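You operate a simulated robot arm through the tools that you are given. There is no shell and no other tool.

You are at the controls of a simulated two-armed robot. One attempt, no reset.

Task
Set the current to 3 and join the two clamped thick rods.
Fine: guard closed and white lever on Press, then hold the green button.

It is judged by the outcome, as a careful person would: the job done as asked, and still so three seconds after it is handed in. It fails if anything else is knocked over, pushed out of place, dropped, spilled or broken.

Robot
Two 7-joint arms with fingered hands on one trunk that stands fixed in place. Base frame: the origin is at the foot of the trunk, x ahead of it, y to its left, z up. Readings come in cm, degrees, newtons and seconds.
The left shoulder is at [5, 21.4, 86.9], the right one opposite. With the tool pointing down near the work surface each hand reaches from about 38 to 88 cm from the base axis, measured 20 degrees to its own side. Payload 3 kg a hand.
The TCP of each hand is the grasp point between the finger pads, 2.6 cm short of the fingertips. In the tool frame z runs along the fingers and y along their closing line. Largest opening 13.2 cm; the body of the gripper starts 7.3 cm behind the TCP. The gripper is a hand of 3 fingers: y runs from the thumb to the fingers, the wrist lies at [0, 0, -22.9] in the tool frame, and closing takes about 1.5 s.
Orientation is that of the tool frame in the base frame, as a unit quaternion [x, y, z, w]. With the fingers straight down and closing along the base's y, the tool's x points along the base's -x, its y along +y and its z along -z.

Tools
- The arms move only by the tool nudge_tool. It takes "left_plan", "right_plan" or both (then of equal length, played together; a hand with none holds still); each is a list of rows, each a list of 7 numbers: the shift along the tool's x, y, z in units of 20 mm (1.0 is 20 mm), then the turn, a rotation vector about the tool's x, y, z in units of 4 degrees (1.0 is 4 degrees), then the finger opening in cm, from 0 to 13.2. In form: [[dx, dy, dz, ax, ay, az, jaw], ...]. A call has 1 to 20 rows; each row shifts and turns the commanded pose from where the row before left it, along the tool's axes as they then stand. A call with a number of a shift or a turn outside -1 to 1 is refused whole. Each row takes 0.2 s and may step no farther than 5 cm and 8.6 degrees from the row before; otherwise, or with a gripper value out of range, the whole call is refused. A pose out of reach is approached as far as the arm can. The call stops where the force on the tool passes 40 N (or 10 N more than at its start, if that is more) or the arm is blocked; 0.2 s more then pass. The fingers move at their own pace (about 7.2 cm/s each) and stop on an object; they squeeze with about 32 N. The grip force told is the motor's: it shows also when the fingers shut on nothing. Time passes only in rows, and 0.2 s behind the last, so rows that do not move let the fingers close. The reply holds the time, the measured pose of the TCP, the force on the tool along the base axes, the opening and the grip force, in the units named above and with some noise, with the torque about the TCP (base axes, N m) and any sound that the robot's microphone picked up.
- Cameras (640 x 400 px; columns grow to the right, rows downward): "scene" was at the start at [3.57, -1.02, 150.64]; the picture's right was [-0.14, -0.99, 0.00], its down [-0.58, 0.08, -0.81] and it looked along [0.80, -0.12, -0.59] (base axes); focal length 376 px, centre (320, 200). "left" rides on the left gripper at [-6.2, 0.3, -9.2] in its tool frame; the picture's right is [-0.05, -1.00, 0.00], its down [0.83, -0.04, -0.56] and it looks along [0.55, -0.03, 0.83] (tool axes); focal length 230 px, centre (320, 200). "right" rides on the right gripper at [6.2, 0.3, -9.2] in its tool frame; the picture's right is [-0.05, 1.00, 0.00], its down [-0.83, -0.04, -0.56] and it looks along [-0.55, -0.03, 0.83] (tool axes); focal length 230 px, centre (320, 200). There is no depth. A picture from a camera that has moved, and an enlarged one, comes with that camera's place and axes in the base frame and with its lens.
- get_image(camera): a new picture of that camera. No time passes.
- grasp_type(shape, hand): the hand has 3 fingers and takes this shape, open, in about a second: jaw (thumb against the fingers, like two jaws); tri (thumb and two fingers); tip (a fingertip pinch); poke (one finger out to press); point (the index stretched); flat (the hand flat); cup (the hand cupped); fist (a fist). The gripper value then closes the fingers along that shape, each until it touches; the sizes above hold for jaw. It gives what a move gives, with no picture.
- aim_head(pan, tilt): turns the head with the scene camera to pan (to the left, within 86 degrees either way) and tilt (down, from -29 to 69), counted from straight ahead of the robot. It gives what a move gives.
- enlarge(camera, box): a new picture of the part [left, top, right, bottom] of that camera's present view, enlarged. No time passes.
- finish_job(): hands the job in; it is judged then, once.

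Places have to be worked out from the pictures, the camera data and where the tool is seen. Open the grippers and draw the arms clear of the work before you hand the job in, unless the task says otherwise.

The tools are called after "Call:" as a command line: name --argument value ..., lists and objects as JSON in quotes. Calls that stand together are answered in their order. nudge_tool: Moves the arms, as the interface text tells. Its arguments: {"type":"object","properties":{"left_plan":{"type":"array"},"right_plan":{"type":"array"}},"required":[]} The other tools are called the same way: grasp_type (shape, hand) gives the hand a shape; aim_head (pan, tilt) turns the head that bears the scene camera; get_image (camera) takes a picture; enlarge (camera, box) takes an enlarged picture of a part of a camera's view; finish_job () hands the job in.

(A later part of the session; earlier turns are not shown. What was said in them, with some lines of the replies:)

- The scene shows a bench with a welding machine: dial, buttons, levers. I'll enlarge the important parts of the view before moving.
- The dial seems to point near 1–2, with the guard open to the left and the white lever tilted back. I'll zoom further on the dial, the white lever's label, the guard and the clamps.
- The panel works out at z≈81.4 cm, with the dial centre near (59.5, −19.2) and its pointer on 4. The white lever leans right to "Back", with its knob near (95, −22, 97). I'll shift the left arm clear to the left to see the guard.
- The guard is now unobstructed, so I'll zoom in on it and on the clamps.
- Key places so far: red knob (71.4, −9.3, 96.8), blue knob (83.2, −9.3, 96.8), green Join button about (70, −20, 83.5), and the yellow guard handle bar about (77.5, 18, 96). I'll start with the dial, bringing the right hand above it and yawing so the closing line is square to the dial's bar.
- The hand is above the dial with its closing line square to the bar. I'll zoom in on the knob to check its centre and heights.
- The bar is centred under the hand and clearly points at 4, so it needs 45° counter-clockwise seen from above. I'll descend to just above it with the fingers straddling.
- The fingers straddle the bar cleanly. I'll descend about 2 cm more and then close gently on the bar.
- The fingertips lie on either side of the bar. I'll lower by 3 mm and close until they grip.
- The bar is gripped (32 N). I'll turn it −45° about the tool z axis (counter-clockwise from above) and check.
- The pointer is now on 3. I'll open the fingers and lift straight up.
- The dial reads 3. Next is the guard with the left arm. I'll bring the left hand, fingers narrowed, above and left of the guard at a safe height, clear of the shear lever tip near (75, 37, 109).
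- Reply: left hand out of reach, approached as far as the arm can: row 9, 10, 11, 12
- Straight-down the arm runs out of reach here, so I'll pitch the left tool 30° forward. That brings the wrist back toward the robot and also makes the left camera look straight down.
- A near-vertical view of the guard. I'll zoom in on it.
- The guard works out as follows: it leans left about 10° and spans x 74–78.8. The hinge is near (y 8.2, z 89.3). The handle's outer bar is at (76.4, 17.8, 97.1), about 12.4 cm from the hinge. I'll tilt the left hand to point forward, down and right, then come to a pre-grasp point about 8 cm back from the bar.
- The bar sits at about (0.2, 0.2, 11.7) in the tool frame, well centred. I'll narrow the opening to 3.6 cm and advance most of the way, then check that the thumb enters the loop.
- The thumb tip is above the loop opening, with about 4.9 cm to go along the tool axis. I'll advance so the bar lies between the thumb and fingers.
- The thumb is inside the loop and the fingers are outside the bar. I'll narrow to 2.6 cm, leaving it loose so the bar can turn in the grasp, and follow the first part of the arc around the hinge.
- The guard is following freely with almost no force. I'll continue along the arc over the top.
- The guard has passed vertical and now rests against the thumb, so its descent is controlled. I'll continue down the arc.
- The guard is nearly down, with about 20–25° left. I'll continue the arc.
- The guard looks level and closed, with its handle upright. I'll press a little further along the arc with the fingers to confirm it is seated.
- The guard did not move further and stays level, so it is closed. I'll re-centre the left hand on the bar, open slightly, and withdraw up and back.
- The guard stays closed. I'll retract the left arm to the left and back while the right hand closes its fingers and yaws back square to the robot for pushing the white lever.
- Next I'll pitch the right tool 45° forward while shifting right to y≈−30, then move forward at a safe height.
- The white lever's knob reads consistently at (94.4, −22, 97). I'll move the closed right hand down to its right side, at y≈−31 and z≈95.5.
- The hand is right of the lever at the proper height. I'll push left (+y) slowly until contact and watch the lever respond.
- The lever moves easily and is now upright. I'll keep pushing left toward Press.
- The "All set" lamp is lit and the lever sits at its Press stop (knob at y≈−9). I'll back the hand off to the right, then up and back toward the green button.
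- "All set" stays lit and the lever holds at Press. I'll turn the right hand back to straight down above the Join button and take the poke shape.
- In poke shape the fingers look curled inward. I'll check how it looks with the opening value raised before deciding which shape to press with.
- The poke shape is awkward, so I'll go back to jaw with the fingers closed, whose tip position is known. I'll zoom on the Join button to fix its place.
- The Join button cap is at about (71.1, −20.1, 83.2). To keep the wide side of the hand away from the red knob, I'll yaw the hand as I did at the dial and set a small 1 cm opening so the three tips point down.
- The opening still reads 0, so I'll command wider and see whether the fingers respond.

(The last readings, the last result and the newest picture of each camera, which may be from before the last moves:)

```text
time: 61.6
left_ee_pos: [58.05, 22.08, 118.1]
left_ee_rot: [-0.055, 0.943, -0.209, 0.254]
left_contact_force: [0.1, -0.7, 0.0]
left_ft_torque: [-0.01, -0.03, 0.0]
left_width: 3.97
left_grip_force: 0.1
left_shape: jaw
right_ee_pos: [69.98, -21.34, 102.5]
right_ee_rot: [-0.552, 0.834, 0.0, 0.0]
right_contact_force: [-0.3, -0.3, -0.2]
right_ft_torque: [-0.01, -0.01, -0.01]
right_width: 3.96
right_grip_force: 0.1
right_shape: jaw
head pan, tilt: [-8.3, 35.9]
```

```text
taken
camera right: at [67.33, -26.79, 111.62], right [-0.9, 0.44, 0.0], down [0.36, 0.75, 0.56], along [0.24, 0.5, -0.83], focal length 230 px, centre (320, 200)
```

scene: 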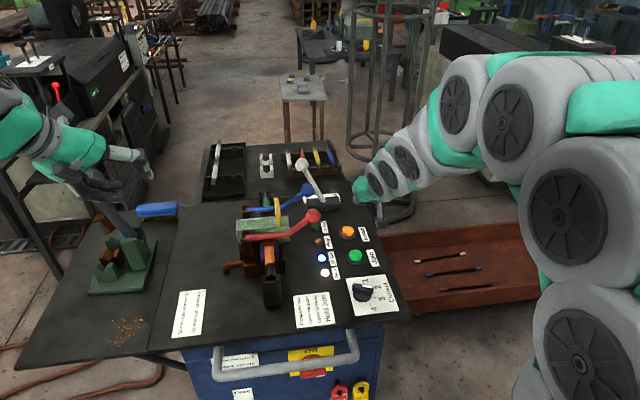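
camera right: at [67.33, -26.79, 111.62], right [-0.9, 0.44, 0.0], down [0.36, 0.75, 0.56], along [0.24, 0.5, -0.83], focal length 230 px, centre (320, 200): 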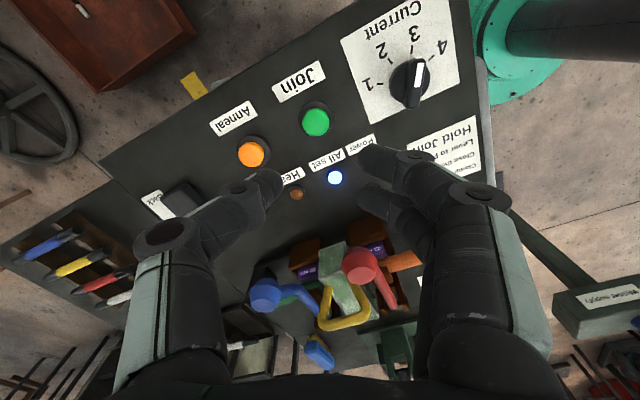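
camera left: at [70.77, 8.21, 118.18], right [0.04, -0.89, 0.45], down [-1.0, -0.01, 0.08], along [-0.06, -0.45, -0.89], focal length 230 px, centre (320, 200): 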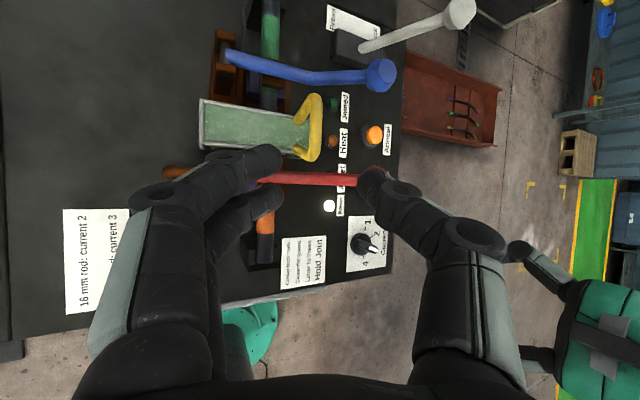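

The fingers respond. I'll press with the single thumb tip at a 2 cm opening, shifting so the thumb sits over the button and descending to a few cm above it.

Call:
nudge_tool --right_plan '[[-0.4, 0.36, 0.6, 0, 0, 0, 2], [-0.4, 0.36, 0.6, 0, 0, 0, 2], [0, 0, 1, 0, 0, 0, 2], [0, 0, 1, 0, 0, 0, 2], [0, 0, 1, 0, 0, 0, 2], [0, 0, 1, 0, 0, 0, 2], [0, 0, 1, 0, 0, 0, 2]]'

Call:
get_image --camera "right"

Call:
enlarge --camera "scene" --box '[290, 180, 430, 310]'

```text
time: 63.2
left_ee_pos: [57.96, 22.19, 118.21]
left_ee_rot: [-0.056, 0.943, -0.209, 0.254]
left_contact_force: [-0.1, 0.9, -0.2]
left_ft_torque: [-0.03, 0.02, 0.03]
left_width: 3.94
left_grip_force: 0.1
left_shape: jaw
right_ee_pos: [69.27, -19.2, 89.96]
right_ee_rot: [-0.552, 0.834, 0.0, -0.001]
right_contact_force: [0.0, -0.1, -0.4]
right_ft_torque: [0.01, 0.01, 0.02]
right_width: 2.03
right_grip_force: 0.1
right_shape: jaw
head pan, tilt: [-8.3, 35.9]
```

```text
taken
camera right: at [66.6, -24.71, 99.11], right [-0.9, 0.44, 0.0], down [0.36, 0.75, 0.56], along [0.24, 0.5, -0.83], focal length 230 px, centre (320, 200)
```

right: 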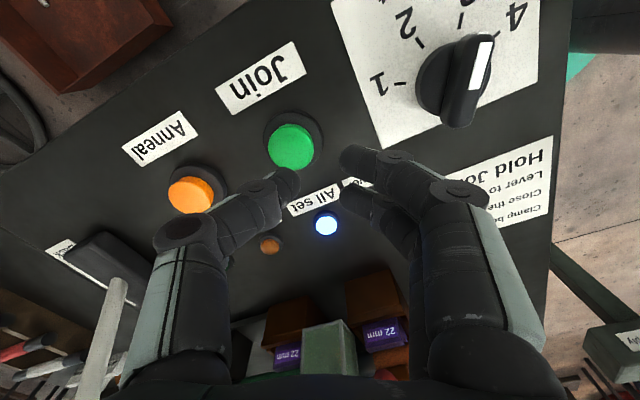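

```text
3.08 times, centred on (360, 245) of scene
camera zoom: at [3.57, -1.02, 150.64], right [-0.14, -0.99, 0.0], down [-0.58, 0.08, -0.81], along [0.8, -0.12, -0.59], focal length 1156 px, centre (197, 62)
```

zoom: 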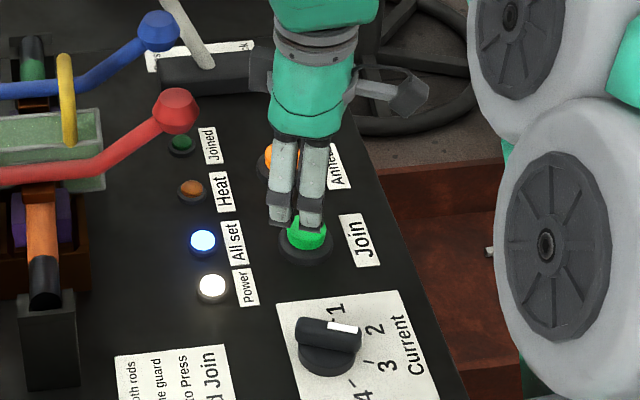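

The thumb tip lines up over the green cap. I'll descend the last stretch in small steps until the button is pressed.

Call:
nudge_tool --right_plan '[[0.085, -0.07, 0.6, 0, 0, 0, 2], [0, 0, 0.6, 0, 0, 0, 2], [0, 0, 0.5, 0, 0, 0, 2], [0, 0, 0.2, 0, 0, 0, 2], [0, 0, 0.1, 0, 0, 0, 2]]'

Call:
enlarge --camera "scene" --box '[290, 180, 430, 310]'

Call:
enlarge --camera "right" --box '[200, 80, 440, 260]'

```text
time: 64.4
left_ee_pos: [58.11, 22.08, 118.09]
left_ee_rot: [-0.056, 0.943, -0.208, 0.254]
left_contact_force: [0.4, -0.1, 0.4]
left_ft_torque: [-0.02, 0.03, -0.02]
left_width: 3.94
left_grip_force: 0.1
left_shape: jaw
right_ee_pos: [69.25, -19.53, 85.96]
right_ee_rot: [-0.552, 0.834, 0.0, 0.0]
right_contact_force: [1.2, 0.7, 4.5]
right_ft_torque: [-0.03, -0.12, 0.01]
right_width: 2.06
right_grip_force: 0.0
right_shape: jaw
head pan, tilt: [-8.3, 35.9]
heard: click
```

```text
3.08 times, centred on (360, 245) of scene
camera zoom: at [3.56, -1.02, 150.64], right [-0.14, -0.99, 0.0], down [-0.58, 0.08, -0.81], along [0.8, -0.12, -0.59], focal length 1156 px, centre (197, 62)
```

zoom: 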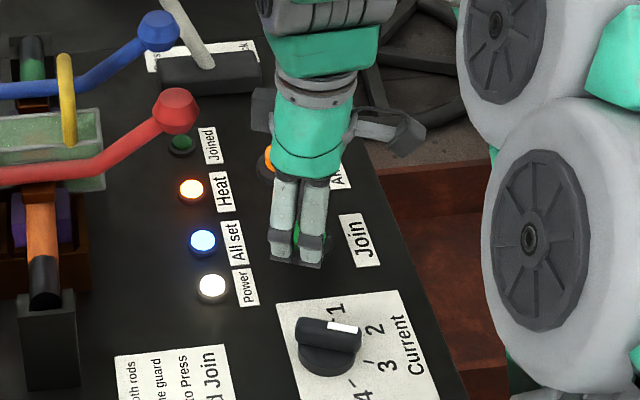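

```text
2.22 times, centred on (320, 170) of right
camera zoom: at [66.67, -24.99, 95.21], right [-0.9, 0.44, 0.0], down [0.36, 0.75, 0.56], along [0.24, 0.5, -0.83], focal length 511 px, centre (320, 267)
```

zoom: 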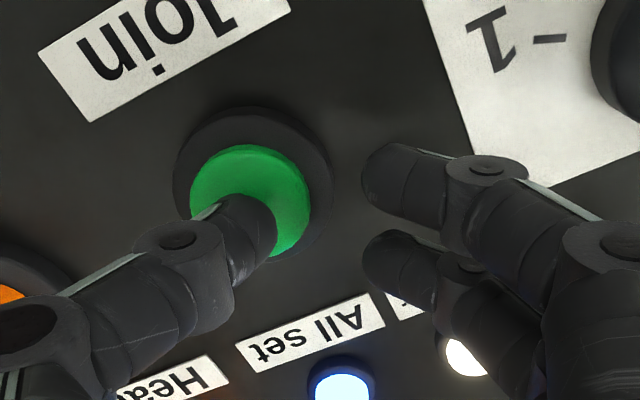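

The button clicked and the Heat lamp is lit. I'll press a touch more and hold.

Call:
nudge_tool --right_plan '[[0, 0, 0.08, 0, 0, 0, 2], [0, 0, 0, 0, 0, 0, 2], [0, 0, 0, 0, 0, 0, 2], [0, 0, 0, 0, 0, 0, 2], [0, 0, 0, 0, 0, 0, 2], [0, 0, 0, 0, 0, 0, 2], [0, 0, 0, 0, 0, 0, 2], [0, 0, 0, 0, 0, 0, 2], [0, 0, 0, 0, 0, 0, 2], [0, 0, 0, 0, 0, 0, 2]]'

Call:
enlarge --camera "scene" --box '[220, 180, 420, 310]'

```text
time: 66.6
left_ee_pos: [58.02, 22.06, 118.25]
left_ee_rot: [-0.056, 0.943, -0.208, 0.254]
left_contact_force: [0.0, 0.6, 0.3]
left_ft_torque: [-0.02, -0.01, -0.02]
left_width: 3.96
left_grip_force: 0.0
left_shape: jaw
right_ee_pos: [69.41, -19.6, 85.87]
right_ee_rot: [-0.552, 0.834, 0.0, 0.0]
right_contact_force: [1.9, -3.6, 12.9]
right_ft_torque: [-0.2, -0.27, -0.06]
right_width: 2.18
right_grip_force: 0.0
right_shape: jaw
head pan, tilt: [-8.3, 35.9]
```

```text
3.08 times, centred on (320, 245) of scene
camera zoom: at [3.55, -1.02, 150.64], right [-0.14, -0.99, 0.0], down [-0.58, 0.08, -0.81], along [0.8, -0.12, -0.59], focal length 1156 px, centre (320, 62)
```

zoom: 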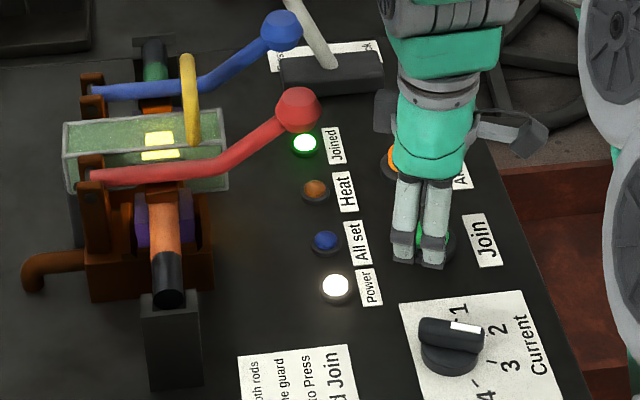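

The Joined lamp is lit and the joint glows through the guard. I'll release the button by lifting straight up.

Call:
nudge_tool --right_plan '[[0, 0, -0.5, 0, 0, 0, 2], [0, 0, -1, 0, 0, 0, 2], [0, 0, -1, 0, 0, 0, 2], [0, 0, -1, 0, 0, 0, 2], [0, 0, -1, 0, 0, 0, 2], [0, 0, -1, 0, 0, 0, 2], [0, 0, -1, 0, 0, 0, 2], [0, 0, -1, 0, 0, 0, 2], [0, 0, -1, 0, 0, 0, 4], [0, 0, -1, 0, 0, 0, 6]]'

Call:
get_image --camera "scene"

Call:
enlarge --camera "scene" --box '[220, 170, 420, 310]'

```text
time: 68.8
left_ee_pos: [58.06, 22.09, 118.17]
left_ee_rot: [-0.055, 0.943, -0.209, 0.254]
left_contact_force: [0.1, -0.5, -0.2]
left_ft_torque: [0.01, 0.02, 0.0]
left_width: 3.95
left_grip_force: 0.1
left_shape: jaw
right_ee_pos: [69.3, -19.58, 104.98]
right_ee_rot: [-0.552, 0.834, -0.001, -0.001]
right_contact_force: [0.0, -0.1, 1.1]
right_ft_torque: [0.01, 0.04, -0.02]
right_width: 5.94
right_grip_force: 0.0
right_shape: jaw
head pan, tilt: [-8.3, 35.9]
```

```text
taken
```

scene: 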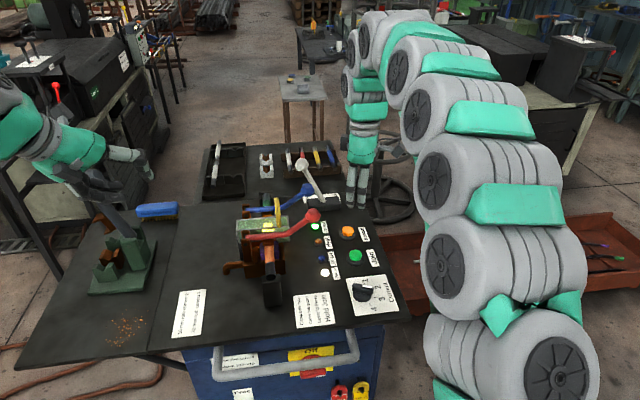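

```text
2.86 times, centred on (320, 240) of scene
camera zoom: at [3.57, -1.02, 150.64], right [-0.14, -0.99, 0.0], down [-0.58, 0.08, -0.81], along [0.8, -0.12, -0.59], focal length 1074 px, centre (320, 86)
```

zoom: 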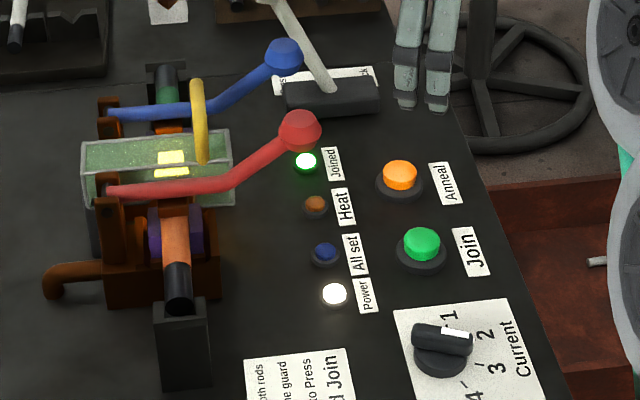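

Joined stays lit with the dial on 3, the lever on Press and the guard closed. I'll open both grippers and draw both arms back clear of the bench.

Call:
nudge_tool --left_plan '[[0.315, 0.136, -0.255, 0, 0, 0, 6], [0.315, 0.136, -0.255, 0, 0, 0, 8], [0.315, 0.136, -0.255, 0, 0, 0, 10], [0.315, 0.136, -0.255, 0, 0, 0, 12], [0.315, 0.136, -0.255, 0, 0, 0, 13.2], [0.315, 0.136, -0.255, 0, 0, 0, 13.2], [0.315, 0.136, -0.255, 0, 0, 0, 13.2], [0.315, 0.136, -0.255, 0, 0, 0, 13.2], [0.315, 0.136, -0.255, 0, 0, 0, 13.2], [0.315, 0.136, -0.255, 0, 0, 0, 13.2], [0, 0, 0, 0, 0, 0, 13.2], [0, 0, 0, 0, 0, 0, 13.2]]' --right_plan '[[0, 0, -1, 0, 0, 0, 6], [0, 0, -1, 0, 0, 0, 6], [0.84, 0.95, -0.6, 0, 0, 0, 6], [0.84, 0.95, -0.6, 0, 0, 0, 6], [0.84, 0.95, -0.6, 0, 0, 0, 6], [0.84, 0.95, -0.6, 0, 0, 0, 8], [0.84, 0.95, -0.6, 0, 0, 0, 10], [0.84, 0.95, -0.6, 0, 0, 0, 12], [0.84, 0.95, -0.6, 0, 0, 0, 13.2], [0.84, 0.95, -0.6, 0, 0, 0, 13.2], [0.84, 0.95, -0.6, 0, 0, 0, 13.2], [0, 0, 0, 0, 0, 0, 13.2]]'

Call:
get_image --camera "scene"

Call:
enlarge --camera "scene" --box '[200, 150, 420, 320]'

```text
time: 71.4
left_ee_pos: [50.01, 25.08, 118.1]
left_ee_rot: [-0.055, 0.943, -0.209, 0.254]
left_contact_force: [0.5, 0.2, 0.5]
left_ft_torque: [0.0, 0.0, -0.02]
left_width: 13.2
left_grip_force: 0.1
left_shape: jaw
right_ee_pos: [47.68, -26.63, 119.65]
right_ee_rot: [-0.551, 0.834, 0.0, 0.0]
right_contact_force: [-0.5, 0.0, 0.6]
right_ft_torque: [-0.02, -0.02, -0.03]
right_width: 13.19
right_grip_force: 0.0
right_shape: jaw
head pan, tilt: [-8.3, 35.9]
```

```text
taken
```

scene: 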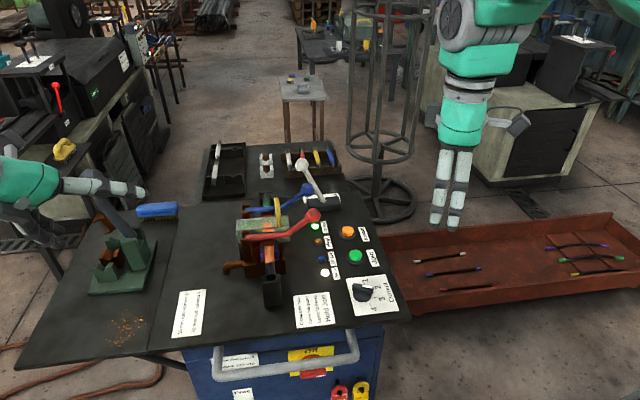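

```text
2.35 times, centred on (310, 235) of scene
camera zoom: at [3.57, -1.02, 150.64], right [-0.14, -0.99, 0.0], down [-0.58, 0.08, -0.81], along [0.8, -0.12, -0.59], focal length 884 px, centre (344, 118)
```

zoom: 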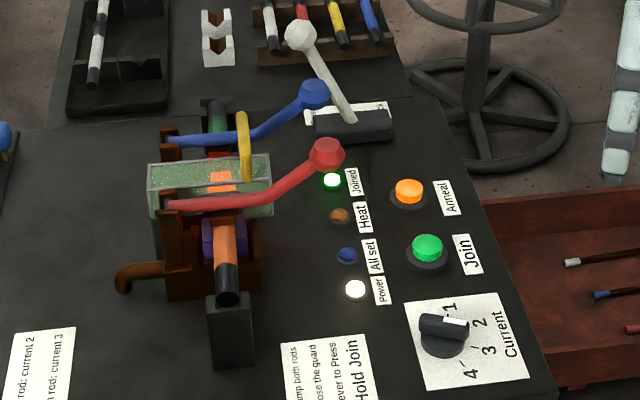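

The Joined lamp is still lit and the joint is cooling. The dial is on 3, the guard is closed, the lever is on Press, nothing else has been disturbed, and both arms are clear with open grippers. I'm handing the job in.

Call:
finish_job

```text
The job is handed in.
```

The two thick rods are joined. I set the current to 3, closed the guard and pushed the white lever to Press. The "All set" lamp came on, and I held the green Join button until the "Joined" lamp lit.

The "Joined" lamp was still lit when I handed the job in. I left the guard closed and the lever on Press. In the last pictures nothing else was moved or knocked over, and both arms are drawn back with their grippers open.
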